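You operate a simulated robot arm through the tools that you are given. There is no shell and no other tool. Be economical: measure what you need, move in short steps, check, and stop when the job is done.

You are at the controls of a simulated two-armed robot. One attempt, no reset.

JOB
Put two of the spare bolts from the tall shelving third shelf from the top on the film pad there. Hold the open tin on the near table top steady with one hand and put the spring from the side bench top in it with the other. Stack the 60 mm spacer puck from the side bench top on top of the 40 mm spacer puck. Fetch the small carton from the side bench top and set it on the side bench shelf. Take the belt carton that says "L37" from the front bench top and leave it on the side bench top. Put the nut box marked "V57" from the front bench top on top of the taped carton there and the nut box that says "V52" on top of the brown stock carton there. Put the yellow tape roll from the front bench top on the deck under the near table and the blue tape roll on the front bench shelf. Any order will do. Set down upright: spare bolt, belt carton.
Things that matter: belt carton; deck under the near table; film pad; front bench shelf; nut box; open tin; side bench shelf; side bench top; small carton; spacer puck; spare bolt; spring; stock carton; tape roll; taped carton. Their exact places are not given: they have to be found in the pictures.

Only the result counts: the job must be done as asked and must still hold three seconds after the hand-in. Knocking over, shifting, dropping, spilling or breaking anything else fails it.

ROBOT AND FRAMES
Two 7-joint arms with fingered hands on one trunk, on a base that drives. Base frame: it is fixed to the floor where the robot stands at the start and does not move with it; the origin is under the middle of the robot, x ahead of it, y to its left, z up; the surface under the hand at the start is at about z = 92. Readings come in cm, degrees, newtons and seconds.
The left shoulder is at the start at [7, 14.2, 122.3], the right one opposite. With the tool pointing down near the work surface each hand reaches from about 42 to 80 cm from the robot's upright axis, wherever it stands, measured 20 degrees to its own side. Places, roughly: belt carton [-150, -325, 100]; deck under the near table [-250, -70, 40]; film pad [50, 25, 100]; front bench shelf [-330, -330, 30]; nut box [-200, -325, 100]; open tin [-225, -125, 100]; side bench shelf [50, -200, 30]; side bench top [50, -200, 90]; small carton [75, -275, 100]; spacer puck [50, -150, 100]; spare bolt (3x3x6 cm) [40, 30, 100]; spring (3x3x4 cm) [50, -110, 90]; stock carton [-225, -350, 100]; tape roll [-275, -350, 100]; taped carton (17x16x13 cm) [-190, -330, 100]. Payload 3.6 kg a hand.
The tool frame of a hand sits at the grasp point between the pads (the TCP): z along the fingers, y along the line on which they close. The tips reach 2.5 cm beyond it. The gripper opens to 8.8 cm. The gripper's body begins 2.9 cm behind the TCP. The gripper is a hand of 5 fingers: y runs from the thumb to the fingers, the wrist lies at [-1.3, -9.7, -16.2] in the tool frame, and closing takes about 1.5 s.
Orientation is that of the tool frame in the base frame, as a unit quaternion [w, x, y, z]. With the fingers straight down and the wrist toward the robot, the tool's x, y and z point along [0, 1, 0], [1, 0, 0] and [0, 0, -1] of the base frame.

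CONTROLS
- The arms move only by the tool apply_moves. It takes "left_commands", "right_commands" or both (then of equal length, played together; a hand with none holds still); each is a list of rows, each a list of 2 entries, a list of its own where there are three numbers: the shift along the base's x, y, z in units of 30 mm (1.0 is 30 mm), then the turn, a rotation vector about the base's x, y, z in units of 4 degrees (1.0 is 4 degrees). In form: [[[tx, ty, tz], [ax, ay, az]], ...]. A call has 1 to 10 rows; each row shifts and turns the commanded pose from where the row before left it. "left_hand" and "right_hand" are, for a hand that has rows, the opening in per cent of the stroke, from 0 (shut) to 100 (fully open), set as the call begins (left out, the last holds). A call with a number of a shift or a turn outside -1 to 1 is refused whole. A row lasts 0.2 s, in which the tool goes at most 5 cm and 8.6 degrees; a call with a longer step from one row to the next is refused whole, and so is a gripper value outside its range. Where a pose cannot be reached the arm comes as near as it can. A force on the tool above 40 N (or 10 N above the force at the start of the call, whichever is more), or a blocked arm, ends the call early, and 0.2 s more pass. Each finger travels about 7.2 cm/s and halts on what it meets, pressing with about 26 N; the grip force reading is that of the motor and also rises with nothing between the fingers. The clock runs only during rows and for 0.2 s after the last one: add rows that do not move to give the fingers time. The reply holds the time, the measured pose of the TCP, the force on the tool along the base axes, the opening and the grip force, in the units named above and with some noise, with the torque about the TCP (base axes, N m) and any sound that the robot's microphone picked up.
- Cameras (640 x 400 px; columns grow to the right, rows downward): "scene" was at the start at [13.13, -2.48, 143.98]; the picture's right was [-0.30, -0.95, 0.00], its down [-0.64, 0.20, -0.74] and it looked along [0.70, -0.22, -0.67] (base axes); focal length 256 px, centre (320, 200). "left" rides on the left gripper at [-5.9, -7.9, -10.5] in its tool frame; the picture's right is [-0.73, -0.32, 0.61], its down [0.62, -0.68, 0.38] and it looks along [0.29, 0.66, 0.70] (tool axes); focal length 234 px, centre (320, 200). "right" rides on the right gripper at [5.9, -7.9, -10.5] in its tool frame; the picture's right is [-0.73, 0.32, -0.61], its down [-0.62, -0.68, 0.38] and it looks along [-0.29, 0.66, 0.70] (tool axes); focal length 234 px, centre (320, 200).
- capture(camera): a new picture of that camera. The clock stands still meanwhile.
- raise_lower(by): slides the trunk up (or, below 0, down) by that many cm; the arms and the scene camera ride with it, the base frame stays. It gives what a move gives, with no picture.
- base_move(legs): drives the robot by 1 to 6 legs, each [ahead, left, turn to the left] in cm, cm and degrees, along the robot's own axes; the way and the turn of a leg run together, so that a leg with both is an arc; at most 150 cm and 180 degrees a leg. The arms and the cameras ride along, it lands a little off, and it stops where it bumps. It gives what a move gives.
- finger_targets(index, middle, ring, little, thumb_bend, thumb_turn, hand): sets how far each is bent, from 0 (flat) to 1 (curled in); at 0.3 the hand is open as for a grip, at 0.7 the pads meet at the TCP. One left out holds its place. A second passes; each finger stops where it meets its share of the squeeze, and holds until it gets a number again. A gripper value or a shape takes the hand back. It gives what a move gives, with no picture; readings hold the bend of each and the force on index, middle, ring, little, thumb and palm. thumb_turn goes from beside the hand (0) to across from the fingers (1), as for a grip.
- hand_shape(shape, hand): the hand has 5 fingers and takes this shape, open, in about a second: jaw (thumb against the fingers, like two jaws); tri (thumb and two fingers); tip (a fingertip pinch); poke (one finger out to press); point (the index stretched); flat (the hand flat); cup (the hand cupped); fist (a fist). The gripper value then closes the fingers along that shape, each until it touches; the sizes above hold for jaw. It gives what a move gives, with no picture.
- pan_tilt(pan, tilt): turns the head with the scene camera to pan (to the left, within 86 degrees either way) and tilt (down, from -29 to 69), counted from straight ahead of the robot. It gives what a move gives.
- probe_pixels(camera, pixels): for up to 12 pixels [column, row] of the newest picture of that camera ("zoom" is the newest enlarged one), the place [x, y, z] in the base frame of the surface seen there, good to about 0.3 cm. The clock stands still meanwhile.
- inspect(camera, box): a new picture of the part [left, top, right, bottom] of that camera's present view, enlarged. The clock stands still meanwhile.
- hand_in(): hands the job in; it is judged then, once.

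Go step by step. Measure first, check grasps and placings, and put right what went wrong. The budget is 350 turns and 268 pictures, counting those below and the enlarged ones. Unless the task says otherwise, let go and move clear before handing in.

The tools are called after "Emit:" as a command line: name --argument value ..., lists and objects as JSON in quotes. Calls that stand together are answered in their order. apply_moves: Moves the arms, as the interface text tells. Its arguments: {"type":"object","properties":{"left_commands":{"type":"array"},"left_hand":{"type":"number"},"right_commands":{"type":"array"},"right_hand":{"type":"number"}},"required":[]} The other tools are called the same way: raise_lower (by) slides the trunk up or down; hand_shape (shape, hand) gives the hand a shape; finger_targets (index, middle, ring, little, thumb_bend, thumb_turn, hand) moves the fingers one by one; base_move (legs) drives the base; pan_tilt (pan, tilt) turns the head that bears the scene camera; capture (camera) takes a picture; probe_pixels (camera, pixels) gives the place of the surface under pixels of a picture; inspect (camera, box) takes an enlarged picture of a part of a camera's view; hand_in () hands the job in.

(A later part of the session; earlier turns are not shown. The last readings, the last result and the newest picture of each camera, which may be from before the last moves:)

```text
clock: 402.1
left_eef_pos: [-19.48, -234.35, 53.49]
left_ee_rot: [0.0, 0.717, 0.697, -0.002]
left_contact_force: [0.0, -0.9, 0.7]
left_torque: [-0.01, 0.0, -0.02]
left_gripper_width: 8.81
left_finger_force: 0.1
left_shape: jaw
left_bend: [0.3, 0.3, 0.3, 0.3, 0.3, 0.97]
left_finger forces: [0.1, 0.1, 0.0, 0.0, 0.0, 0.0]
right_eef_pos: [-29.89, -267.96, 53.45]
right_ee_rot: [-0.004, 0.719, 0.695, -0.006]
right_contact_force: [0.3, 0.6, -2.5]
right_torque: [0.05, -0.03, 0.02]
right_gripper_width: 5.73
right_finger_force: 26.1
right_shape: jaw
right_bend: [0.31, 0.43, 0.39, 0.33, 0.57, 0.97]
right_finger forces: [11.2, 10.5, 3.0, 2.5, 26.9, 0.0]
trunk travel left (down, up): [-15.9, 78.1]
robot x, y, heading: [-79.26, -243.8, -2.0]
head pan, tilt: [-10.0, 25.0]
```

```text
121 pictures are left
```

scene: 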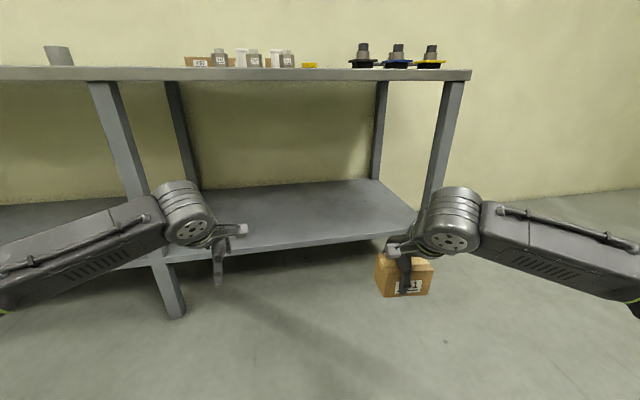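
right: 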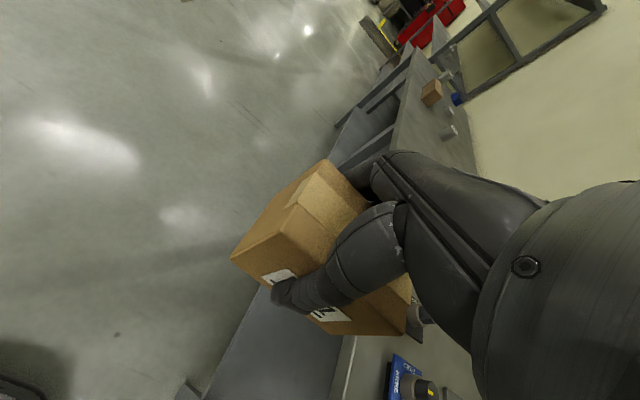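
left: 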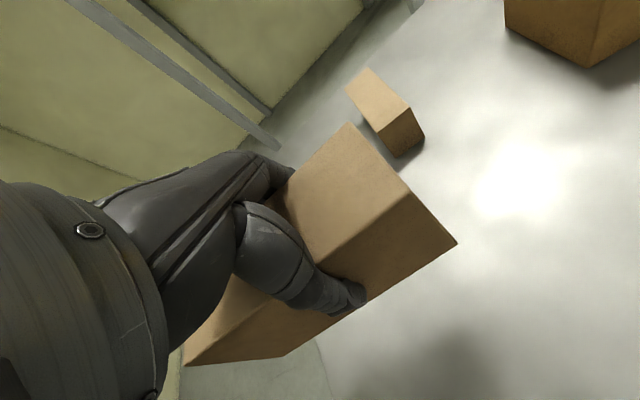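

Retract the left hand somewhat, straighten heading, and drive in 40 cm.

Emit:
apply_moves --left_commands '[[[-0.9, -0.3, 0], [0, 0, 0]], [[-0.9, -0.3, 0], [0, 0, 0]], [[-0.9, -0.3, 0], [0, 0, 0]], [[-0.9, 0, 0], [0, 0, 0]], [[0, 0, 0], [0, 0, 0]]]'

Emit:
base_move --legs '[[0, -5, 2], [38, 0, 0]]'

Emit:
capture --camera "scene"

```text
clock: 403.3
left_eef_pos: [-30.32, -237.07, 53.65]
left_ee_rot: [-0.001, 0.718, 0.696, -0.001]
left_contact_force: [0.7, 0.7, -1.0]
left_torque: [-0.01, 0.03, 0.01]
left_gripper_width: 8.83
left_finger_force: 0.0
left_shape: jaw
left_bend: [0.3, 0.3, 0.3, 0.3, 0.3, 0.97]
left_finger forces: [0.0, 0.0, 0.0, 0.1, 0.1, 0.0]
right_eef_pos: [-29.96, -268.06, 53.58]
right_ee_rot: [-0.002, 0.718, 0.696, -0.005]
right_contact_force: [-0.2, 0.2, -1.4]
right_torque: [0.04, -0.05, -0.01]
right_gripper_width: 5.75
right_finger_force: 26.0
right_shape: jaw
right_bend: [0.31, 0.43, 0.39, 0.33, 0.57, 0.97]
right_finger forces: [11.4, 10.6, 2.9, 2.5, 26.9, 0.1]
trunk travel left (down, up): [-15.9, 78.1]
robot x, y, heading: [-78.99, -242.82, -1.6]
head pan, tilt: [-10.0, 25.0]
```

```text
clock: 406.3
left_eef_pos: [7.65, -240.09, 53.73]
left_ee_rot: [0.0, 0.705, 0.709, -0.001]
left_contact_force: [-0.1, 0.8, -0.2]
left_torque: [0.01, -0.01, 0.03]
left_gripper_width: 8.78
left_finger_force: 0.0
left_shape: jaw
left_bend: [0.3, 0.3, 0.3, 0.3, 0.3, 0.97]
left_finger forces: [0.0, 0.1, 0.2, 0.0, 0.0, 0.0]
right_eef_pos: [9.0, -271.01, 53.52]
right_ee_rot: [-0.003, 0.706, 0.708, -0.006]
right_contact_force: [-0.1, -0.3, -2.6]
right_torque: [0.01, 0.0, 0.03]
right_gripper_width: 5.71
right_finger_force: 25.9
right_shape: jaw
right_bend: [0.31, 0.43, 0.39, 0.33, 0.57, 0.97]
right_finger forces: [11.3, 10.7, 2.9, 2.5, 26.9, 0.1]
trunk travel left (down, up): [-15.9, 78.1]
robot x, y, heading: [-40.84, -248.63, 0.2]
head pan, tilt: [-10.0, 25.0]
```

```text
120 pictures are left
```

scene: 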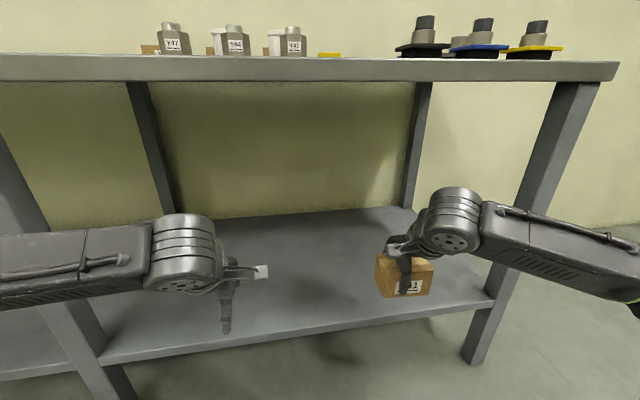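

Emit:
base_move --legs '[[12, 0, 0]]'

Emit:
apply_moves --right_commands '[[[0.9, 0, 0], [0, 0, 0]], [[0.9, 0, 0], [0, 0, 0]], [[0.9, 0, 0], [0, 0, 0]], [[0.9, 0, -0.8], [0, 0, 0]], [[0.9, 0, -0.9], [0, 0, 0]], [[0.9, 0, -0.9], [0, 0, 0]], [[0, 0, -0.9], [0, 0, 0]], [[0, 0, -0.9], [0, 0, 0]], [[0, 0, -0.9], [0, 0, 0]], [[0, 0, 0], [0, 0, 0]]]'

Emit:
capture --camera "scene"

Emit:
capture --camera "right"

```text
clock: 407.5
left_eef_pos: [19.83, -240.13, 53.58]
left_ee_rot: [0.0, 0.706, 0.709, -0.001]
left_contact_force: [-0.9, 0.2, 0.1]
left_torque: [-0.03, 0.02, -0.04]
left_gripper_width: 8.75
left_finger_force: 0.0
left_shape: jaw
left_bend: [0.3, 0.3, 0.3, 0.3, 0.3, 0.97]
left_finger forces: [0.1, 0.0, 0.0, 0.1, 0.0, 0.0]
right_eef_pos: [21.21, -270.95, 53.5]
right_ee_rot: [-0.002, 0.707, 0.707, -0.006]
right_contact_force: [0.0, 0.0, -2.8]
right_torque: [0.02, 0.0, -0.02]
right_gripper_width: 5.74
right_finger_force: 25.5
right_shape: jaw
right_bend: [0.31, 0.43, 0.39, 0.33, 0.57, 0.97]
right_finger forces: [11.4, 10.6, 3.0, 2.4, 27.0, 0.0]
trunk travel left (down, up): [-15.9, 78.1]
robot x, y, heading: [-28.68, -248.06, 0.1]
head pan, tilt: [-10.0, 25.0]
```

```text
clock: 409.7
left_eef_pos: [19.85, -240.09, 53.57]
left_ee_rot: [0.0, 0.706, 0.708, -0.002]
left_contact_force: [0.4, 0.2, -0.2]
left_torque: [0.03, 0.02, 0.0]
left_gripper_width: 8.79
left_finger_force: 0.0
left_shape: jaw
left_bend: [0.3, 0.3, 0.3, 0.3, 0.3, 0.97]
left_finger forces: [0.1, 0.0, 0.0, 0.0, 0.1, 0.0]
right_eef_pos: [37.29, -271.03, 37.49]
right_ee_rot: [-0.004, 0.707, 0.707, -0.006]
right_contact_force: [-0.3, 0.3, -1.8]
right_torque: [-0.01, -0.02, -0.02]
right_gripper_width: 5.73
right_finger_force: 26.3
right_shape: jaw
right_bend: [0.31, 0.43, 0.39, 0.34, 0.57, 0.97]
right_finger forces: [11.2, 10.3, 3.0, 2.8, 26.8, 0.0]
trunk travel left (down, up): [-15.9, 78.1]
robot x, y, heading: [-28.67, -248.1, 0.3]
head pan, tilt: [-10.0, 25.0]
```

```text
119 pictures are left
```

scene: 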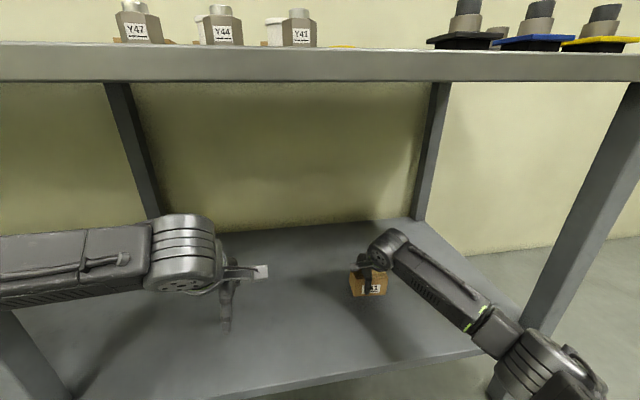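

```text
118 pictures are left
```

right: 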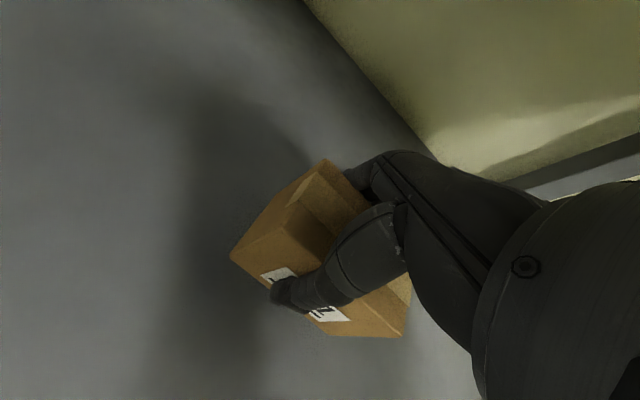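

TCP 37.5; touchdown expected near 34. Lower in steps.

Emit:
apply_moves --right_commands '[[[0, 0, -0.5], [0, 0, 0]], [[0, 0, -0.5], [0, 0, 0]], [[0, 0, 0], [0, 0, 0]]]'

Emit:
apply_moves --right_commands '[[[0, 0, -0.13], [0, 0, 0]], [[0, 0, 0], [0, 0, 0]]]'

Emit:
apply_moves --right_commands '[[[0, 0, -0.1], [0, 0, 0]], [[0, 0, 0], [0, 0, 0]]]'

```text
clock: 410.5
left_eef_pos: [19.89, -240.17, 53.52]
left_ee_rot: [0.0, 0.705, 0.709, -0.001]
left_contact_force: [0.0, 0.9, 0.1]
left_torque: [0.03, 0.01, 0.02]
left_gripper_width: 8.79
left_finger_force: 0.2
left_shape: jaw
left_bend: [0.3, 0.3, 0.3, 0.3, 0.3, 0.97]
left_finger forces: [0.0, 0.0, 0.0, 0.0, 0.1, 0.0]
right_eef_pos: [37.39, -271.07, 34.57]
right_ee_rot: [-0.003, 0.706, 0.708, -0.005]
right_contact_force: [0.2, -0.1, -2.2]
right_torque: [0.01, -0.02, 0.02]
right_gripper_width: 5.71
right_finger_force: 26.3
right_shape: jaw
right_bend: [0.31, 0.44, 0.39, 0.34, 0.57, 0.97]
right_finger forces: [11.2, 10.4, 2.9, 2.7, 26.9, 0.0]
trunk travel left (down, up): [-15.9, 78.1]
robot x, y, heading: [-28.72, -247.92, 0.2]
head pan, tilt: [-10.0, 25.0]
```

```text
clock: 411.1
left_eef_pos: [19.83, -240.13, 53.56]
left_ee_rot: [0.0, 0.705, 0.709, -0.001]
left_contact_force: [-0.3, -0.8, -0.3]
left_torque: [0.03, 0.0, -0.03]
left_gripper_width: 8.8
left_finger_force: 0.0
left_shape: jaw
left_bend: [0.3, 0.3, 0.3, 0.3, 0.3, 0.97]
left_finger forces: [0.0, 0.1, 0.0, 0.1, 0.0, 0.0]
right_eef_pos: [37.47, -270.92, 34.26]
right_ee_rot: [-0.004, 0.707, 0.707, -0.005]
right_contact_force: [0.5, 0.4, -2.1]
right_torque: [0.03, -0.02, -0.01]
right_gripper_width: 5.72
right_finger_force: 25.9
right_shape: jaw
right_bend: [0.31, 0.44, 0.39, 0.34, 0.57, 0.97]
right_finger forces: [11.2, 10.4, 2.9, 2.6, 26.9, 0.0]
trunk travel left (down, up): [-15.9, 78.1]
robot x, y, heading: [-28.64, -248.32, 0.1]
head pan, tilt: [-10.0, 25.0]
```

```text
clock: 411.7
left_eef_pos: [19.77, -240.1, 53.78]
left_ee_rot: [0.001, 0.705, 0.709, -0.002]
left_contact_force: [-0.1, -0.2, -0.1]
left_torque: [-0.01, -0.01, -0.03]
left_gripper_width: 8.81
left_finger_force: 0.1
left_shape: jaw
left_bend: [0.3, 0.3, 0.3, 0.3, 0.3, 0.97]
left_finger forces: [0.0, 0.0, 0.1, 0.1, 0.1, 0.0]
right_eef_pos: [37.41, -270.93, 34.08]
right_ee_rot: [-0.002, 0.706, 0.708, -0.005]
right_contact_force: [0.2, 1.2, 3.4]
right_torque: [-0.27, -0.12, 0.08]
right_gripper_width: 5.71
right_finger_force: 26.0
right_shape: jaw
right_bend: [0.31, 0.44, 0.39, 0.33, 0.57, 0.97]
right_finger forces: [10.9, 10.6, 3.3, 4.2, 27.6, 0.0]
trunk travel left (down, up): [-15.9, 78.1]
robot x, y, heading: [-28.65, -248.39, 0.2]
head pan, tilt: [-10.0, 25.0]
```

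Touchdown. Release, lift, retract.

Emit:
apply_moves --right_commands '[[[0, 0, -0.03], [0, 0, 0]], [[0, 0, 0], [0, 0, 0]], [[0, 0, 0], [0, 0, 0]], [[0, 0, 0], [0, 0, 0]], [[0, 0, 0], [0, 0, 0]], [[0, 0, 0], [0, 0, 0]]]' --right_hand 100

Emit:
apply_moves --right_commands '[[[0, 0, 0.4], [0, 0, 0]], [[0, 0, 0.6], [0, 0, 0]], [[0, 0, 1], [0, 0, 0]], [[0, 0, 1], [0, 0, 0]], [[0, 0, 1], [0, 0, 0]], [[-0.8, 0, 0.7], [0, 0, 0]], [[-0.9, 0, 0], [0, 0, 0]], [[-0.9, 0, 0], [0, 0, 0]], [[-0.9, 0, 0], [0, 0, 0]]]'

Emit:
inspect --camera "scene" --box '[200, 200, 520, 400]'

Emit:
capture --camera "right"

```text
clock: 413.1
left_eef_pos: [19.78, -240.07, 53.62]
left_ee_rot: [0.0, 0.705, 0.709, -0.002]
left_contact_force: [0.6, 0.0, -0.9]
left_torque: [-0.01, 0.02, 0.0]
left_gripper_width: 8.78
left_finger_force: 0.2
left_shape: jaw
left_bend: [0.3, 0.3, 0.3, 0.3, 0.3, 0.97]
left_finger forces: [0.0, 0.0, 0.0, 0.0, 0.0, 0.1]
right_eef_pos: [37.35, -271.05, 33.77]
right_ee_rot: [-0.003, 0.706, 0.708, -0.006]
right_contact_force: [0.1, 0.8, 4.4]
right_torque: [-0.02, 0.03, -0.01]
right_gripper_width: 8.79
right_finger_force: 0.0
right_shape: jaw
right_bend: [0.3, 0.3, 0.3, 0.3, 0.3, 0.97]
right_finger forces: [1.7, 0.0, 0.1, 0.2, 2.9, 0.1]
trunk travel left (down, up): [-15.9, 78.1]
robot x, y, heading: [-28.31, -248.23, 0.3]
head pan, tilt: [-10.0, 25.0]
```

```text
clock: 415.1
left_eef_pos: [19.77, -240.02, 53.6]
left_ee_rot: [0.0, 0.705, 0.709, -0.001]
left_contact_force: [-0.7, -0.2, 0.1]
left_torque: [-0.05, 0.01, 0.01]
left_gripper_width: 8.78
left_finger_force: 0.1
left_shape: jaw
left_bend: [0.3, 0.3, 0.3, 0.3, 0.3, 0.97]
left_finger forces: [0.0, 0.1, 0.0, 0.0, 0.1, 0.0]
right_eef_pos: [26.8, -271.03, 47.79]
right_ee_rot: [-0.003, 0.707, 0.708, -0.006]
right_contact_force: [-0.6, -0.1, 0.8]
right_torque: [0.02, 0.02, -0.01]
right_gripper_width: 8.78
right_finger_force: 0.1
right_shape: jaw
right_bend: [0.3, 0.3, 0.3, 0.3, 0.3, 0.97]
right_finger forces: [0.2, 0.1, 0.1, 0.1, 0.0, 0.1]
trunk travel left (down, up): [-15.9, 78.1]
robot x, y, heading: [-28.63, -247.81, 0.3]
head pan, tilt: [-10.0, 25.0]
```

```text
2.00 times, centred on (360, 300) of scene
```

zoom: 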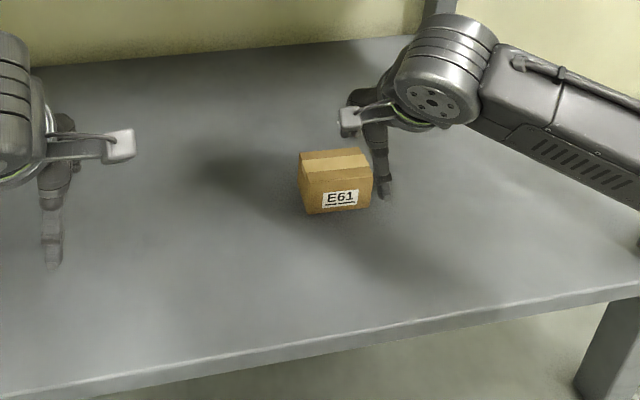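

```text
116 pictures are left
```

right: 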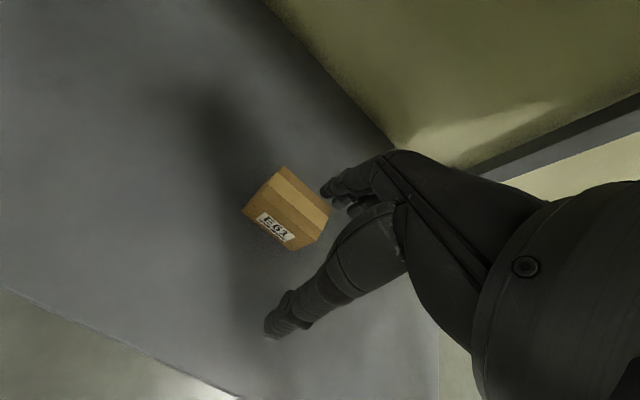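

E61 stands on the shelf. Back out, raise, and do a final check of the side bench.

Emit:
base_move --legs '[[-60, 0, 0]]'

Emit:
raise_lower --by 40

Emit:
raise_lower --by 20

Emit:
pan_tilt --pan 28 --tilt 22

Emit:
capture --camera "scene"

Emit:
inspect --camera "scene" --box '[60, 120, 380, 300]'

```text
clock: 418.6
left_eef_pos: [-41.09, -240.49, 53.64]
left_ee_rot: [0.001, 0.707, 0.707, -0.001]
left_contact_force: [-0.9, -0.3, 0.5]
left_torque: [0.01, 0.0, -0.02]
left_gripper_width: 8.79
left_finger_force: 0.0
left_shape: jaw
left_bend: [0.3, 0.3, 0.3, 0.3, 0.3, 0.97]
left_finger forces: [0.1, 0.1, 0.1, 0.0, 0.1, 0.0]
right_eef_pos: [-34.28, -271.44, 47.71]
right_ee_rot: [-0.003, 0.709, 0.705, -0.006]
right_contact_force: [0.7, -0.2, 0.3]
right_torque: [-0.02, -0.01, -0.01]
right_gripper_width: 8.82
right_finger_force: 0.0
right_shape: jaw
right_bend: [0.3, 0.3, 0.3, 0.3, 0.3, 0.97]
right_finger forces: [0.1, 0.0, 0.1, 0.1, 0.1, 0.0]
trunk travel left (down, up): [-15.9, 78.1]
robot x, y, heading: [-89.81, -247.67, -0.5]
head pan, tilt: [-10.0, 25.0]
```

```text
clock: 422.4
left_eef_pos: [-41.12, -240.52, 93.62]
left_ee_rot: [0.001, 0.707, 0.707, -0.002]
left_contact_force: [-0.8, 0.2, -1.0]
left_torque: [-0.01, 0.01, -0.01]
left_gripper_width: 8.77
left_finger_force: 0.0
left_shape: jaw
left_bend: [0.3, 0.3, 0.3, 0.3, 0.3, 0.97]
left_finger forces: [0.0, 0.1, 0.1, 0.1, 0.0, 0.1]
right_eef_pos: [-34.27, -271.42, 87.75]
right_ee_rot: [-0.001, 0.708, 0.706, -0.005]
right_contact_force: [1.3, -0.6, -0.3]
right_torque: [0.0, -0.03, -0.01]
right_gripper_width: 8.8
right_finger_force: 0.1
right_shape: jaw
right_bend: [0.3, 0.3, 0.3, 0.3, 0.3, 0.97]
right_finger forces: [0.1, 0.0, 0.0, 0.0, 0.1, 0.0]
trunk travel left (down, up): [-55.9, 38.1]
robot x, y, heading: [-89.85, -248.4, 0.1]
head pan, tilt: [-10.0, 25.0]
```

```text
clock: 424.6
left_eef_pos: [-41.14, -240.46, 113.61]
left_ee_rot: [0.001, 0.707, 0.708, -0.002]
left_contact_force: [0.4, -0.3, -0.5]
left_torque: [-0.04, 0.01, 0.01]
left_gripper_width: 8.8
left_finger_force: 0.0
left_shape: jaw
left_bend: [0.3, 0.3, 0.3, 0.3, 0.3, 0.97]
left_finger forces: [0.0, 0.0, 0.1, 0.0, 0.1, 0.0]
right_eef_pos: [-34.32, -271.41, 107.89]
right_ee_rot: [-0.003, 0.708, 0.706, -0.006]
right_contact_force: [0.3, 0.5, -0.5]
right_torque: [-0.01, 0.0, 0.0]
right_gripper_width: 8.8
right_finger_force: 0.0
right_shape: jaw
right_bend: [0.3, 0.3, 0.3, 0.3, 0.3, 0.97]
right_finger forces: [0.0, 0.0, 0.1, 0.1, 0.0, 0.1]
trunk travel left (down, up): [-75.9, 18.1]
robot x, y, heading: [-89.67, -248.05, -0.3]
head pan, tilt: [-10.0, 25.0]
```

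```text
clock: 425.6
left_eef_pos: [-41.3, -240.38, 113.55]
left_ee_rot: [0.001, 0.707, 0.707, -0.001]
left_contact_force: [1.0, -0.3, -0.6]
left_torque: [0.01, 0.03, 0.01]
left_gripper_width: 8.8
left_finger_force: 0.1
left_shape: jaw
left_bend: [0.3, 0.3, 0.3, 0.3, 0.3, 0.97]
left_finger forces: [0.0, 0.0, 0.1, 0.1, 0.1, 0.0]
right_eef_pos: [-34.17, -271.5, 107.62]
right_ee_rot: [-0.003, 0.709, 0.706, -0.006]
right_contact_force: [1.1, 0.2, -0.1]
right_torque: [-0.01, -0.01, -0.01]
right_gripper_width: 8.78
right_finger_force: 0.1
right_shape: jaw
right_bend: [0.3, 0.3, 0.3, 0.3, 0.3, 0.97]
right_finger forces: [0.0, 0.0, 0.0, 0.1, 0.0, 0.1]
trunk travel left (down, up): [-75.9, 18.1]
robot x, y, heading: [-89.69, -248.61, 0.3]
head pan, tilt: [28.0, 22.0]
```

```text
115 pictures are left
```

scene: 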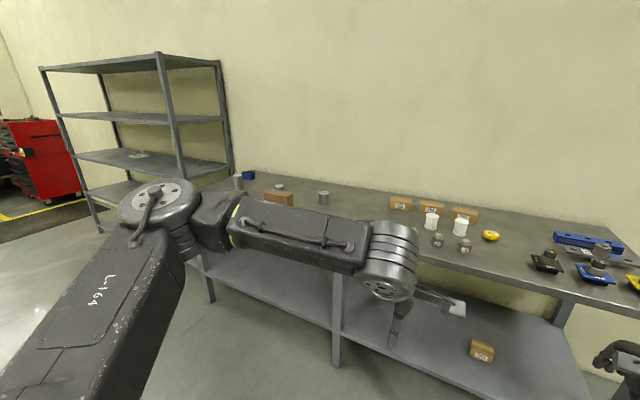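

```text
2.00 times, centred on (220, 210) of scene
```

zoom: 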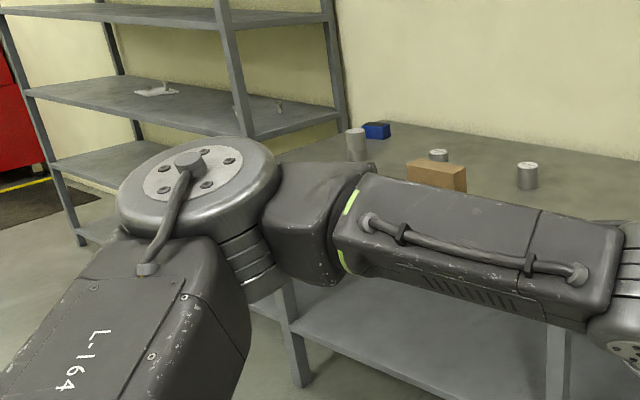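

Emit:
inspect --camera "scene" --box '[110, 140, 230, 190]'

Emit:
pan_tilt --pan -80 --tilt 22

Emit:
capture --camera "scene"

```text
5.33 times, centred on (170, 165) of scene
```

zoom: 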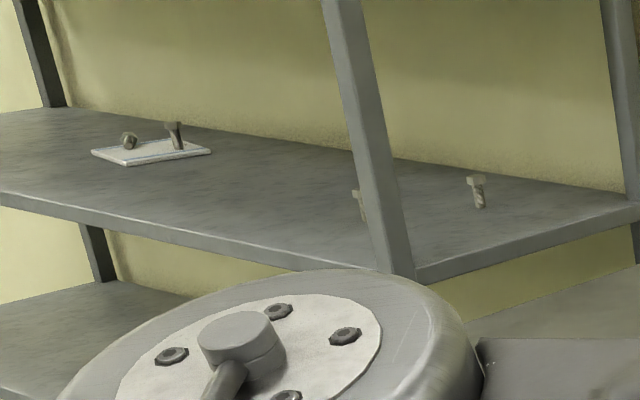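

```text
clock: 427.4
left_eef_pos: [-41.15, -240.5, 113.61]
left_ee_rot: [0.001, 0.707, 0.707, -0.003]
left_contact_force: [-0.3, -0.5, -0.2]
left_torque: [0.0, -0.03, -0.01]
left_gripper_width: 8.83
left_finger_force: 0.0
left_shape: jaw
left_bend: [0.3, 0.3, 0.3, 0.3, 0.3, 0.97]
left_finger forces: [0.1, 0.1, 0.1, 0.0, 0.1, 0.1]
right_eef_pos: [-34.33, -271.47, 107.68]
right_ee_rot: [-0.003, 0.708, 0.706, -0.006]
right_contact_force: [0.7, 0.8, -0.1]
right_torque: [0.01, 0.01, -0.01]
right_gripper_width: 8.81
right_finger_force: 0.1
right_shape: jaw
right_bend: [0.3, 0.3, 0.3, 0.3, 0.3, 0.97]
right_finger forces: [0.0, 0.0, 0.1, 0.0, 0.0, 0.0]
trunk travel left (down, up): [-75.9, 18.1]
robot x, y, heading: [-89.47, -248.12, -0.4]
head pan, tilt: [-80.0, 22.0]
```

```text
112 pictures are left
```

scene: 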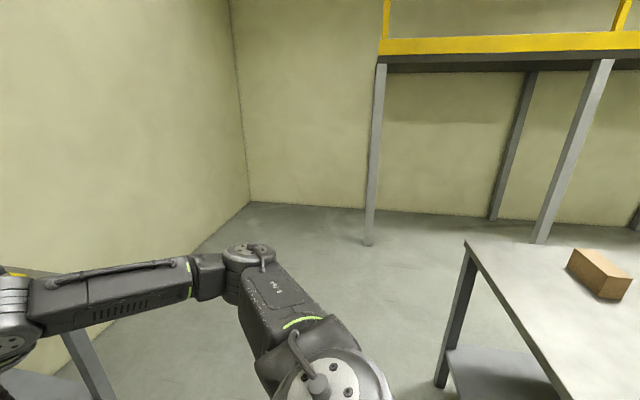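

One bolt on the pad at zoom (130,142) looks fallen over. I must go back and check it.

Emit:
apply_moves --right_commands '[[[-0.7, -0.3, 0.4], [0, 0, 0]], [[-0.7, -0.3, 0.4], [0, 0, 0]], [[-0.7, -0.3, 0.4], [0, 0, 0]], [[-0.7, -0.3, 0.4], [0, 0, 0]], [[-0.7, -0.3, 0.4], [0, 0, 0]], [[-0.7, -0.3, 0.4], [0, 0, 0]], [[0, 0, 0], [0, 0, 0]]]'

Emit:
base_move --legs '[[0, 150, 0], [0, 98, 0], [48, 0, 0]]'

Emit:
pan_tilt --pan 15 --tilt 30

Emit:
capture --camera "scene"

```text
clock: 429.1
left_eef_pos: [-41.12, -240.6, 113.59]
left_ee_rot: [0.0, 0.707, 0.707, -0.003]
left_contact_force: [0.3, 0.7, -0.3]
left_torque: [0.01, 0.01, 0.03]
left_gripper_width: 8.8
left_finger_force: 0.1
left_shape: jaw
left_bend: [0.3, 0.3, 0.3, 0.3, 0.3, 0.97]
left_finger forces: [0.0, 0.0, 0.0, 0.0, 0.0, 0.0]
right_eef_pos: [-47.01, -276.99, 114.9]
right_ee_rot: [-0.003, 0.709, 0.705, -0.007]
right_contact_force: [-0.3, -0.1, 0.8]
right_torque: [0.01, -0.01, -0.01]
right_gripper_width: 8.79
right_finger_force: 0.0
right_shape: jaw
right_bend: [0.3, 0.3, 0.3, 0.3, 0.3, 0.97]
right_finger forces: [0.0, 0.0, 0.0, 0.0, 0.1, 0.1]
trunk travel left (down, up): [-75.9, 18.1]
robot x, y, heading: [-89.86, -248.03, -0.1]
head pan, tilt: [-80.0, 22.0]
```

```text
clock: 444.0
left_eef_pos: [4.7, 16.45, 113.64]
left_ee_rot: [0.0, 0.703, 0.711, -0.002]
left_contact_force: [0.3, -0.6, -0.5]
left_torque: [0.0, 0.0, -0.03]
left_gripper_width: 8.77
left_finger_force: 0.1
left_shape: jaw
left_bend: [0.3, 0.3, 0.3, 0.3, 0.3, 0.97]
left_finger forces: [0.0, 0.0, 0.0, 0.0, 0.0, 0.0]
right_eef_pos: [-0.72, -20.02, 114.93]
right_ee_rot: [-0.003, 0.704, 0.71, -0.006]
right_contact_force: [0.3, 0.5, -0.1]
right_torque: [-0.02, 0.01, -0.01]
right_gripper_width: 8.79
right_finger_force: 0.0
right_shape: jaw
right_bend: [0.3, 0.3, 0.3, 0.3, 0.3, 0.97]
right_finger forces: [0.0, 0.0, 0.0, 0.1, 0.1, 0.0]
trunk travel left (down, up): [-75.9, 18.1]
robot x, y, heading: [-43.66, 8.56, 0.6]
head pan, tilt: [-80.0, 22.0]
```

```text
clock: 445.7
left_eef_pos: [4.79, 16.53, 113.5]
left_ee_rot: [0.001, 0.703, 0.711, -0.001]
left_contact_force: [0.3, -0.6, -0.5]
left_torque: [0.0, 0.01, -0.01]
left_gripper_width: 8.79
left_finger_force: 0.0
left_shape: jaw
left_bend: [0.3, 0.3, 0.3, 0.3, 0.3, 0.97]
left_finger forces: [0.0, 0.1, 0.0, 0.0, 0.0, 0.0]
right_eef_pos: [-0.69, -19.94, 114.86]
right_ee_rot: [-0.003, 0.704, 0.71, -0.006]
right_contact_force: [-0.1, -0.9, 0.4]
right_torque: [-0.01, -0.04, 0.02]
right_gripper_width: 8.82
right_finger_force: 0.0
right_shape: jaw
right_bend: [0.3, 0.3, 0.3, 0.3, 0.3, 0.97]
right_finger forces: [0.0, 0.0, 0.0, 0.1, 0.0, 0.0]
trunk travel left (down, up): [-75.9, 18.1]
robot x, y, heading: [-43.53, 8.39, 0.6]
head pan, tilt: [15.0, 30.0]
```

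```text
111 pictures are left
```

scene: 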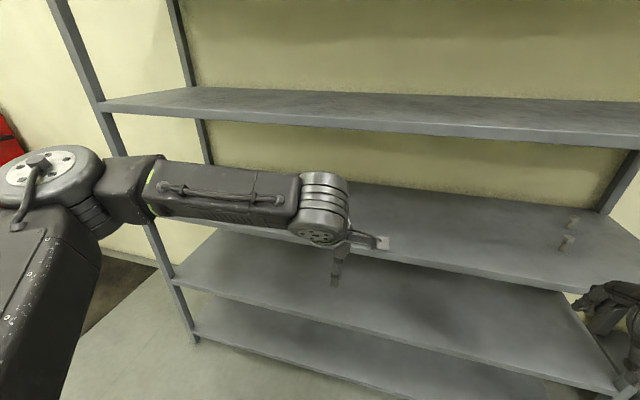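

Emit:
apply_moves --left_commands '[[[0, 0, -0.9], [0, 0, 0]], [[0, 0, -0.9], [0, 0, 0]], [[0, 0, -0.9], [0, 0, 0]], [[0, 0, -0.5], [0, 0, 0]], [[0, 0, 0], [0, 0, 0]]]'

Emit:
base_move --legs '[[0, -8, -0.6], [38, 0, 0]]'

Emit:
capture --camera "left"

Emit:
capture --camera "scene"

```text
clock: 446.9
left_eef_pos: [4.89, 16.64, 104.02]
left_ee_rot: [0.0, 0.703, 0.711, -0.001]
left_contact_force: [-0.3, 0.5, 0.1]
left_torque: [-0.01, 0.01, 0.0]
left_gripper_width: 8.77
left_finger_force: 0.1
left_shape: jaw
left_bend: [0.3, 0.3, 0.3, 0.3, 0.3, 0.97]
left_finger forces: [0.0, 0.0, 0.1, 0.0, 0.0, 0.0]
right_eef_pos: [-0.6, -19.97, 114.92]
right_ee_rot: [-0.003, 0.704, 0.71, -0.005]
right_contact_force: [-0.1, -0.7, -0.5]
right_torque: [0.01, 0.0, 0.03]
right_gripper_width: 8.8
right_finger_force: 0.1
right_shape: jaw
right_bend: [0.3, 0.3, 0.3, 0.3, 0.3, 0.97]
right_finger forces: [0.0, 0.0, 0.0, 0.1, 0.0, 0.1]
trunk travel left (down, up): [-75.9, 18.1]
robot x, y, heading: [-43.51, 8.09, 0.4]
head pan, tilt: [15.0, 30.0]
```

```text
clock: 450.0
left_eef_pos: [43.59, 8.09, 104.04]
left_ee_rot: [0.001, 0.706, 0.708, -0.002]
left_contact_force: [0.4, -0.1, -0.1]
left_torque: [0.02, 0.02, -0.04]
left_gripper_width: 8.82
left_finger_force: 0.0
left_shape: jaw
left_bend: [0.3, 0.3, 0.3, 0.3, 0.3, 0.97]
left_finger forces: [0.0, 0.1, 0.1, 0.1, 0.0, 0.0]
right_eef_pos: [37.68, -28.47, 114.91]
right_ee_rot: [-0.004, 0.708, 0.706, -0.006]
right_contact_force: [0.1, -0.3, -0.8]
right_torque: [-0.03, 0.04, 0.02]
right_gripper_width: 8.8
right_finger_force: 0.0
right_shape: jaw
right_bend: [0.3, 0.3, 0.3, 0.3, 0.3, 0.97]
right_finger forces: [0.1, 0.0, 0.0, 0.0, 0.0, 0.0]
trunk travel left (down, up): [-75.9, 18.1]
robot x, y, heading: [-5.38, -0.09, 0.2]
head pan, tilt: [15.0, 30.0]
```

```text
110 pictures are left
```

left: 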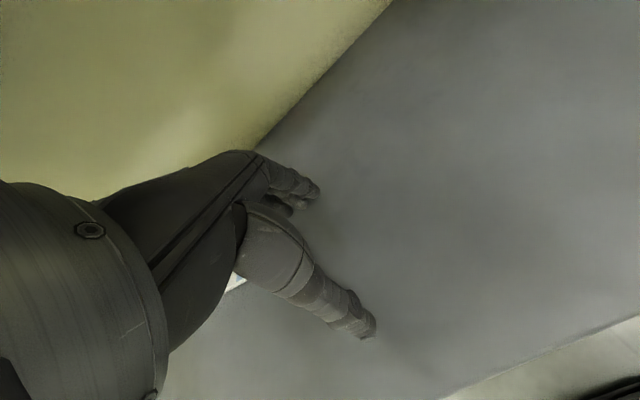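

```text
109 pictures are left
```

scene: 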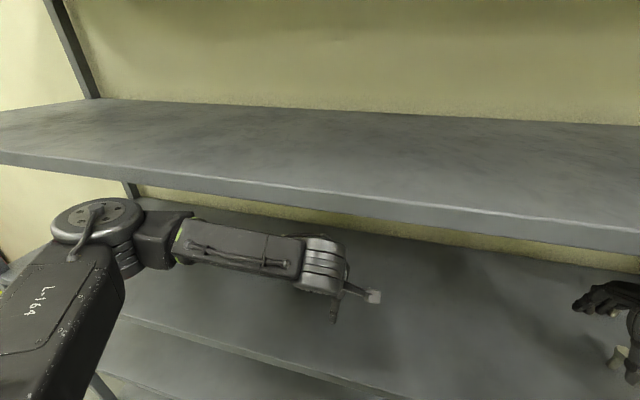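

Emit:
apply_moves --left_commands '[[[0, 1, 0], [0, 0, 0]], [[0, 1, 0], [0, 0, 0]], [[0, 1, 0], [0, 0, 0]], [[0, 1, 0], [0, 0, 0]], [[0, 1, 0], [0, 0, 0]], [[0, 1, 0], [0, 0, 0]], [[0, 1, 0], [0, 0, 0]], [[0, 1, 0], [0, 0, 0]], [[0, 1, 0], [0, 0, 0]]]'

Emit:
inspect --camera "left" --box '[220, 20, 480, 240]'

Emit:
pan_tilt --pan 40 --tilt 45

Emit:
capture --camera "scene"

```text
clock: 452.0
left_eef_pos: [43.49, 34.89, 104.01]
left_ee_rot: [0.002, 0.707, 0.707, -0.001]
left_contact_force: [0.3, -0.5, 0.5]
left_torque: [-0.01, -0.01, 0.01]
left_gripper_width: 8.8
left_finger_force: 0.1
left_shape: jaw
left_bend: [0.3, 0.3, 0.3, 0.3, 0.3, 0.97]
left_finger forces: [0.1, 0.0, 0.1, 0.1, 0.0, 0.1]
right_eef_pos: [37.76, -28.4, 114.93]
right_ee_rot: [-0.002, 0.708, 0.707, -0.007]
right_contact_force: [0.3, 0.4, 0.9]
right_torque: [0.0, 0.0, 0.03]
right_gripper_width: 8.81
right_finger_force: 0.2
right_shape: jaw
right_bend: [0.3, 0.3, 0.3, 0.3, 0.3, 0.97]
right_finger forces: [0.0, 0.1, 0.1, 0.0, 0.1, 0.1]
trunk travel left (down, up): [-75.9, 18.1]
robot x, y, heading: [-5.22, 0.28, -0.1]
head pan, tilt: [15.0, 30.0]
```

```text
1.82 times, centred on (350, 130) of left
```

zoom: 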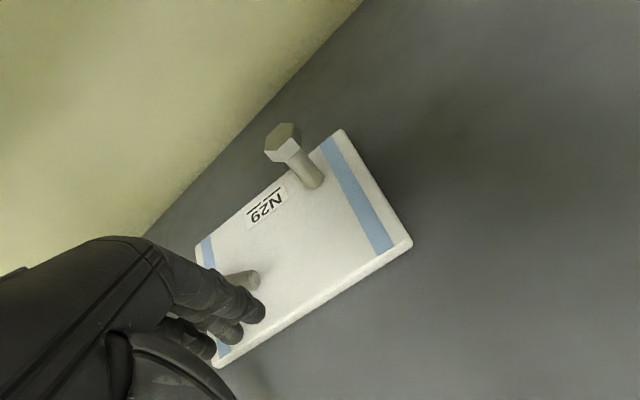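

```text
clock: 452.9
left_eef_pos: [43.55, 34.91, 103.96]
left_ee_rot: [-0.001, 0.707, 0.708, -0.001]
left_contact_force: [0.0, -0.3, 0.1]
left_torque: [-0.03, 0.0, 0.0]
left_gripper_width: 8.77
left_finger_force: 0.0
left_shape: jaw
left_bend: [0.3, 0.3, 0.3, 0.3, 0.3, 0.97]
left_finger forces: [0.1, 0.1, 0.0, 0.0, 0.1, 0.1]
right_eef_pos: [37.77, -28.38, 114.91]
right_ee_rot: [-0.003, 0.708, 0.706, -0.006]
right_contact_force: [-0.4, -1.0, 0.1]
right_torque: [0.0, -0.02, 0.0]
right_gripper_width: 8.79
right_finger_force: 0.1
right_shape: jaw
right_bend: [0.3, 0.3, 0.3, 0.3, 0.3, 0.97]
right_finger forces: [0.1, 0.0, 0.1, 0.0, 0.0, 0.1]
trunk travel left (down, up): [-75.9, 18.1]
robot x, y, heading: [-5.24, 0.15, 0.1]
head pan, tilt: [40.0, 45.0]
```

```text
107 pictures are left
```

scene: 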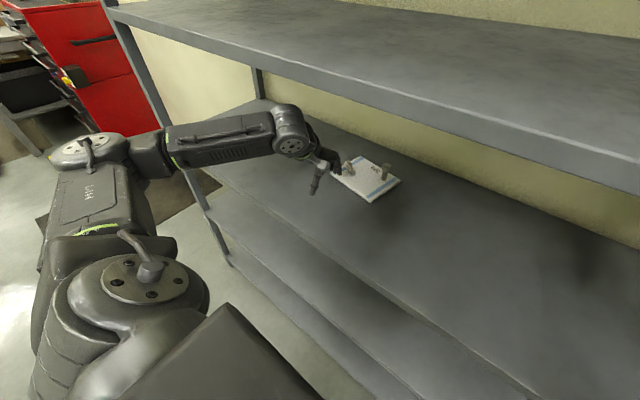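

Emit:
inspect --camera "scene" --box '[310, 140, 420, 215]'

Emit:
probe_pixels --camera "zoom" --pixels '[[210, 135], [215, 160], [225, 120], [230, 150], [195, 160], [240, 130]]'

```text
5.33 times, centred on (365, 178) of scene
```

zoom: 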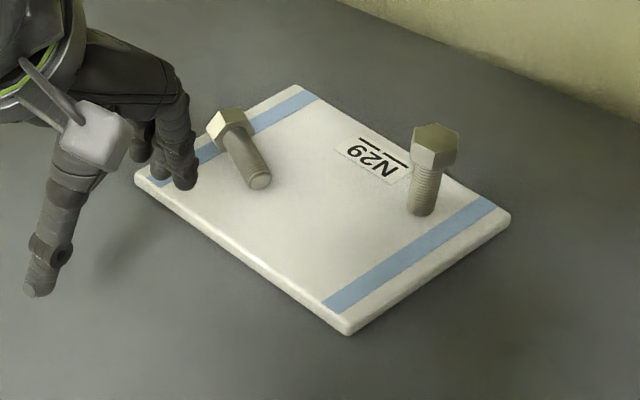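

```text
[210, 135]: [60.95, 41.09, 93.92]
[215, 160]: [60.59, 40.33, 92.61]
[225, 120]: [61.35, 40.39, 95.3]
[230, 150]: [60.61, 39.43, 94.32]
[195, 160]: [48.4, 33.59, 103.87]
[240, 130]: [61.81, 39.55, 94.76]
```

The second bolt lies on the pad (head near (61.3,40.3)). I'll measure its axis to plan a re-erect: grip it with the hand tilted one way and roll it 90°.

Emit:
probe_pixels --camera "zoom" --pixels '[[262, 182], [255, 170], [245, 155], [238, 143], [250, 172], [235, 122], [258, 185], [268, 178], [222, 128], [248, 118]]'

Emit:
inspect --camera "scene" --box '[335, 150, 375, 180]'

```text
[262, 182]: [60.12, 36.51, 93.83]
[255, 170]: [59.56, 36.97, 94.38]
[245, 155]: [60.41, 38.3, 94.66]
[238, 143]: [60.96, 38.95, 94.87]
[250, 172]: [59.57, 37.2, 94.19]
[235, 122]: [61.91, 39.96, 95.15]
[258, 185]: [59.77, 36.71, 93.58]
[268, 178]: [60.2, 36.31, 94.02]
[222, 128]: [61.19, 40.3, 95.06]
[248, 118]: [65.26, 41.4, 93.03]
```

```text
13.33 times, centred on (355, 165) of scene
```

zoom: 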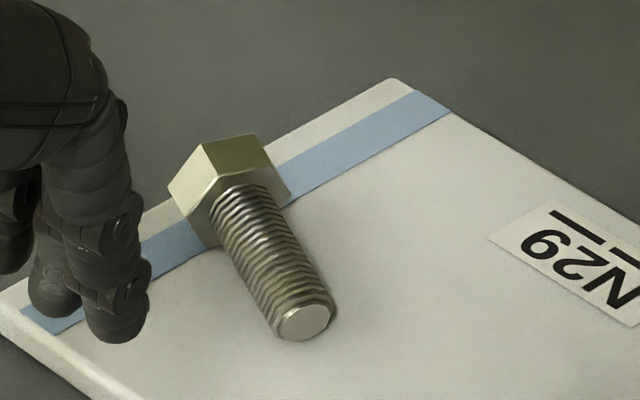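

Plan: pinch the lying shank with the left hand (slightly tilted), then roll the hand ~84° about the pinch axis so the bolt stands. First raise the hand and take the fingertip-pinch shape, then look at it.

Emit:
apply_moves --left_commands '[[[0, 0, 0.5], [0, 0, -1]], [[0, 0, 0.3], [0, 0, -1]], [[0, 0, 0], [0, 0, -1]], [[0, 0, 0], [0, 0, -1]], [[0, 0, 0], [0, 0, -1]], [[0, 0, 0], [0, 0, -0.4]], [[0, 0, 0], [0, 0, 0]]]'

Emit:
hand_shape --shape "tip" --hand "left"

Emit:
capture --camera "left"

Emit:
inspect --camera "scene" --box '[270, 120, 400, 210]'

```text
clock: 454.5
left_eef_pos: [43.49, 34.98, 106.38]
left_ee_rot: [0.001, 0.827, 0.562, -0.002]
left_contact_force: [-1.2, 0.3, 0.5]
left_torque: [-0.01, -0.02, 0.0]
left_gripper_width: 8.8
left_finger_force: 0.0
left_shape: jaw
left_bend: [0.3, 0.3, 0.3, 0.3, 0.3, 0.97]
left_finger forces: [0.1, 0.0, 0.0, 0.0, 0.1, 0.0]
right_eef_pos: [37.62, -28.52, 114.86]
right_ee_rot: [-0.003, 0.708, 0.706, -0.005]
right_contact_force: [-0.2, -0.3, 0.3]
right_torque: [-0.05, 0.01, -0.01]
right_gripper_width: 8.8
right_finger_force: 0.1
right_shape: jaw
right_bend: [0.3, 0.3, 0.3, 0.3, 0.3, 0.97]
right_finger forces: [0.0, 0.1, 0.1, 0.1, 0.1, 0.0]
trunk travel left (down, up): [-75.9, 18.1]
robot x, y, heading: [-5.21, -0.03, 0.0]
head pan, tilt: [40.0, 45.0]
```

```text
clock: 455.4
left_eef_pos: [43.48, 35.1, 106.4]
left_ee_rot: [0.0, 0.827, 0.563, -0.002]
left_contact_force: [-0.2, 0.7, -1.0]
left_torque: [0.01, -0.01, 0.01]
left_gripper_width: 8.8
left_finger_force: 0.1
left_shape: tip
left_bend: [0.3, 0.98, 0.99, 0.99, 0.3, 0.97]
left_finger forces: [0.0, 0.1, 0.0, 0.0, 0.1, 0.0]
right_eef_pos: [37.72, -28.44, 114.95]
right_ee_rot: [-0.004, 0.707, 0.707, -0.005]
right_contact_force: [-0.5, 0.3, 0.2]
right_torque: [-0.02, -0.02, -0.05]
right_gripper_width: 8.78
right_finger_force: 0.1
right_shape: jaw
right_bend: [0.3, 0.3, 0.3, 0.3, 0.3, 0.97]
right_finger forces: [0.0, 0.0, 0.0, 0.0, 0.0, 0.0]
trunk travel left (down, up): [-75.9, 18.1]
robot x, y, heading: [-5.23, 0.67, -0.0]
head pan, tilt: [40.0, 45.0]
```

```text
104 pictures are left
```

left: 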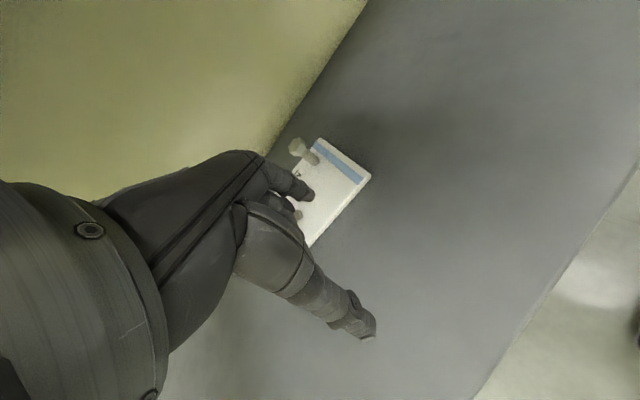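

```text
4.44 times, centred on (335, 165) of scene
```

zoom: 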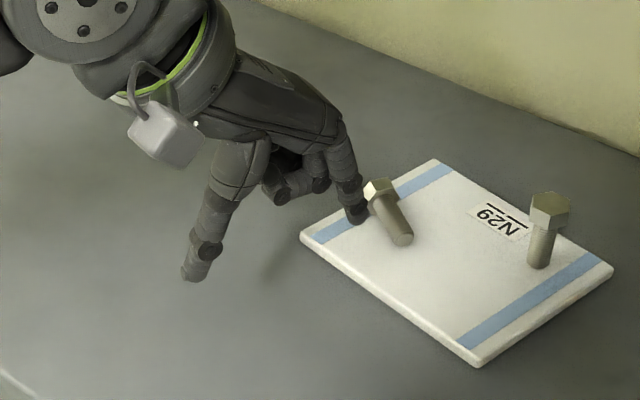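

Tip shape: thumb and index only, other fingers curled well up. I'll check the left post position, pull the right hand back and shift the base left for reach.

Emit:
probe_pixels --camera "scene" --pixels '[[195, 190], [150, 80], [262, 90], [215, 240], [400, 95], [330, 85]]'

Emit:
apply_moves --right_commands '[[[-0.8, -0.2, 0], [0, 0, 0]], [[-0.8, -0.2, 0], [0, 0, 0]], [[-0.7, -0.2, 0], [0, 0, 0]], [[0, 0, 0], [0, 0, 0]]]'

```text
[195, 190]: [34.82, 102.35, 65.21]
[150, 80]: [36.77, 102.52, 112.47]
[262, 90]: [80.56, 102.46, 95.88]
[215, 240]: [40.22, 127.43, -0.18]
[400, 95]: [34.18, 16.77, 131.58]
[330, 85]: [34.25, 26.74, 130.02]
```

```text
clock: 456.4
left_eef_pos: [43.73, 34.93, 106.41]
left_ee_rot: [0.0, 0.827, 0.562, -0.002]
left_contact_force: [-0.2, -0.1, -0.5]
left_torque: [0.0, 0.0, -0.02]
left_gripper_width: 8.84
left_finger_force: 0.0
left_shape: tip
left_bend: [0.3, 0.98, 0.99, 0.99, 0.3, 0.97]
left_finger forces: [0.0, 0.1, 0.0, 0.0, 0.0, 0.0]
right_eef_pos: [31.11, -30.38, 114.98]
right_ee_rot: [-0.003, 0.707, 0.708, -0.006]
right_contact_force: [0.2, -0.6, 0.2]
right_torque: [0.03, -0.03, 0.05]
right_gripper_width: 8.79
right_finger_force: 0.0
right_shape: jaw
right_bend: [0.3, 0.3, 0.3, 0.3, 0.3, 0.97]
right_finger forces: [0.1, 0.0, 0.0, 0.0, 0.1, 0.0]
right hand out of reach, approached as far as the arm can: row 2
trunk travel left (down, up): [-75.9, 18.1]
robot x, y, heading: [-4.88, 0.12, 0.0]
head pan, tilt: [40.0, 45.0]
```

Emit:
base_move --legs '[[0, 16, 0], [4, 0, 0]]'

Emit:
apply_moves --left_commands '[[[0.5, -0.4, -0.2], [-0.93, 0.37, 0]], [[0.5, -0.4, -0.2], [-0.93, 0.37, 0]], [[0.5, -0.4, -0.2], [-0.93, 0.37, 0]], [[0.5, -0.4, -0.2], [-0.93, 0.37, 0]], [[0.5, -0.4, 0], [-0.93, 0.37, 0]], [[0.5, 0, 0], [0, 0, 0]], [[0, 0, 0], [0, 0, 0]]]'

Emit:
capture --camera "left"

Emit:
capture --camera "scene"

```text
clock: 458.3
left_eef_pos: [47.08, 50.52, 106.72]
left_ee_rot: [0.001, 0.826, 0.564, 0.001]
left_contact_force: [-0.4, -0.3, 0.1]
left_torque: [0.01, 0.01, 0.04]
left_gripper_width: 8.78
left_finger_force: 0.0
left_shape: tip
left_bend: [0.3, 0.98, 0.99, 0.99, 0.3, 0.97]
left_finger forces: [0.0, 0.0, 0.0, 0.0, 0.0, 0.0]
right_eef_pos: [34.66, -14.85, 115.17]
right_ee_rot: [-0.003, 0.707, 0.708, -0.004]
right_contact_force: [-0.5, 1.0, 0.0]
right_torque: [-0.03, 0.0, -0.01]
right_gripper_width: 8.78
right_finger_force: 0.0
right_shape: jaw
right_bend: [0.3, 0.3, 0.3, 0.3, 0.3, 0.97]
right_finger forces: [0.0, 0.0, 0.1, 0.0, 0.0, 0.0]
trunk travel left (down, up): [-75.9, 18.1]
robot x, y, heading: [-1.1, 15.37, -0.0]
head pan, tilt: [40.0, 45.0]
```

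```text
clock: 459.9
left_eef_pos: [56.52, 44.7, 104.03]
left_ee_rot: [0.097, 0.813, 0.556, -0.145]
left_contact_force: [0.6, -0.1, -0.5]
left_torque: [0.0, 0.0, 0.04]
left_gripper_width: 8.82
left_finger_force: 0.0
left_shape: tip
left_bend: [0.3, 0.98, 0.99, 0.99, 0.3, 0.97]
left_finger forces: [0.0, 0.0, 0.1, 0.0, 0.0, 0.0]
right_eef_pos: [34.95, -14.69, 115.14]
right_ee_rot: [-0.004, 0.707, 0.708, -0.005]
right_contact_force: [-0.3, 0.7, 0.6]
right_torque: [0.02, -0.01, -0.04]
right_gripper_width: 8.81
right_finger_force: 0.1
right_shape: jaw
right_bend: [0.3, 0.3, 0.3, 0.3, 0.3, 0.97]
right_finger forces: [0.0, 0.1, 0.0, 0.1, 0.0, 0.1]
trunk travel left (down, up): [-75.9, 18.1]
robot x, y, heading: [-1.39, 15.54, 0.3]
head pan, tilt: [40.0, 45.0]
```

```text
102 pictures are left
```

left: 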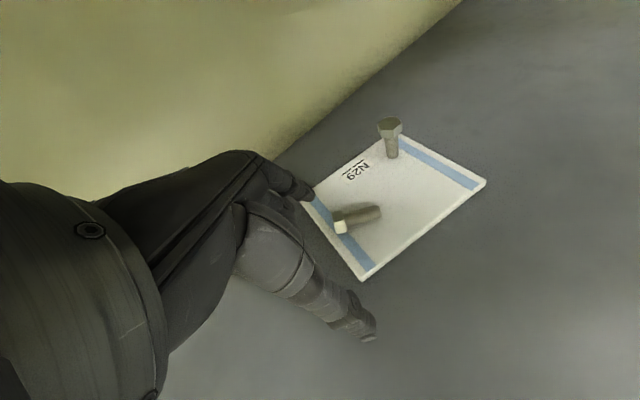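

```text
101 pictures are left
```

scene: 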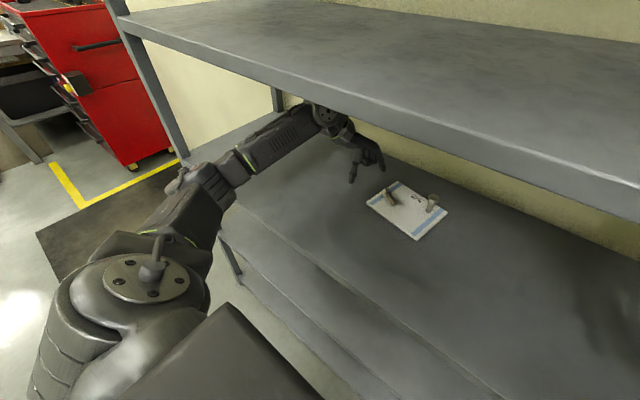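

Now a closer measurement of the fallen bolt from the left camera.

Emit:
inspect --camera "left" --box '[310, 180, 400, 250]'

Emit:
probe_pixels --camera "left" --pixels '[[376, 211], [368, 212], [360, 214], [352, 216], [340, 213], [345, 222], [341, 228], [378, 213]]'

```text
5.71 times, centred on (355, 215) of left
```

zoom: 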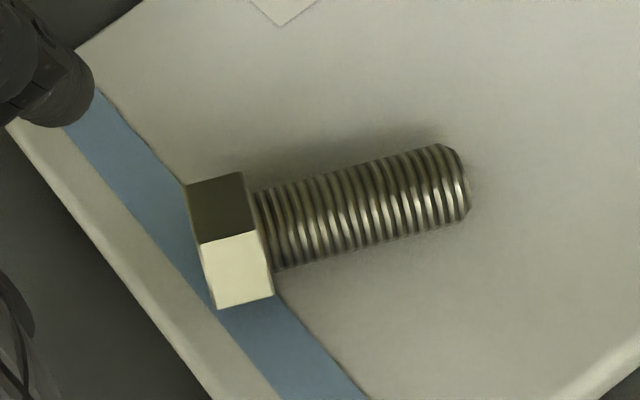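

```text
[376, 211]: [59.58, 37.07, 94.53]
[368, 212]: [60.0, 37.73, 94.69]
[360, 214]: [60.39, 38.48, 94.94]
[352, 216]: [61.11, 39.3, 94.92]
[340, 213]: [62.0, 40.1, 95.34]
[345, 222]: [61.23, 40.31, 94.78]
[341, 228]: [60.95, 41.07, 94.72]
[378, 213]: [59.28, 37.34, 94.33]
```

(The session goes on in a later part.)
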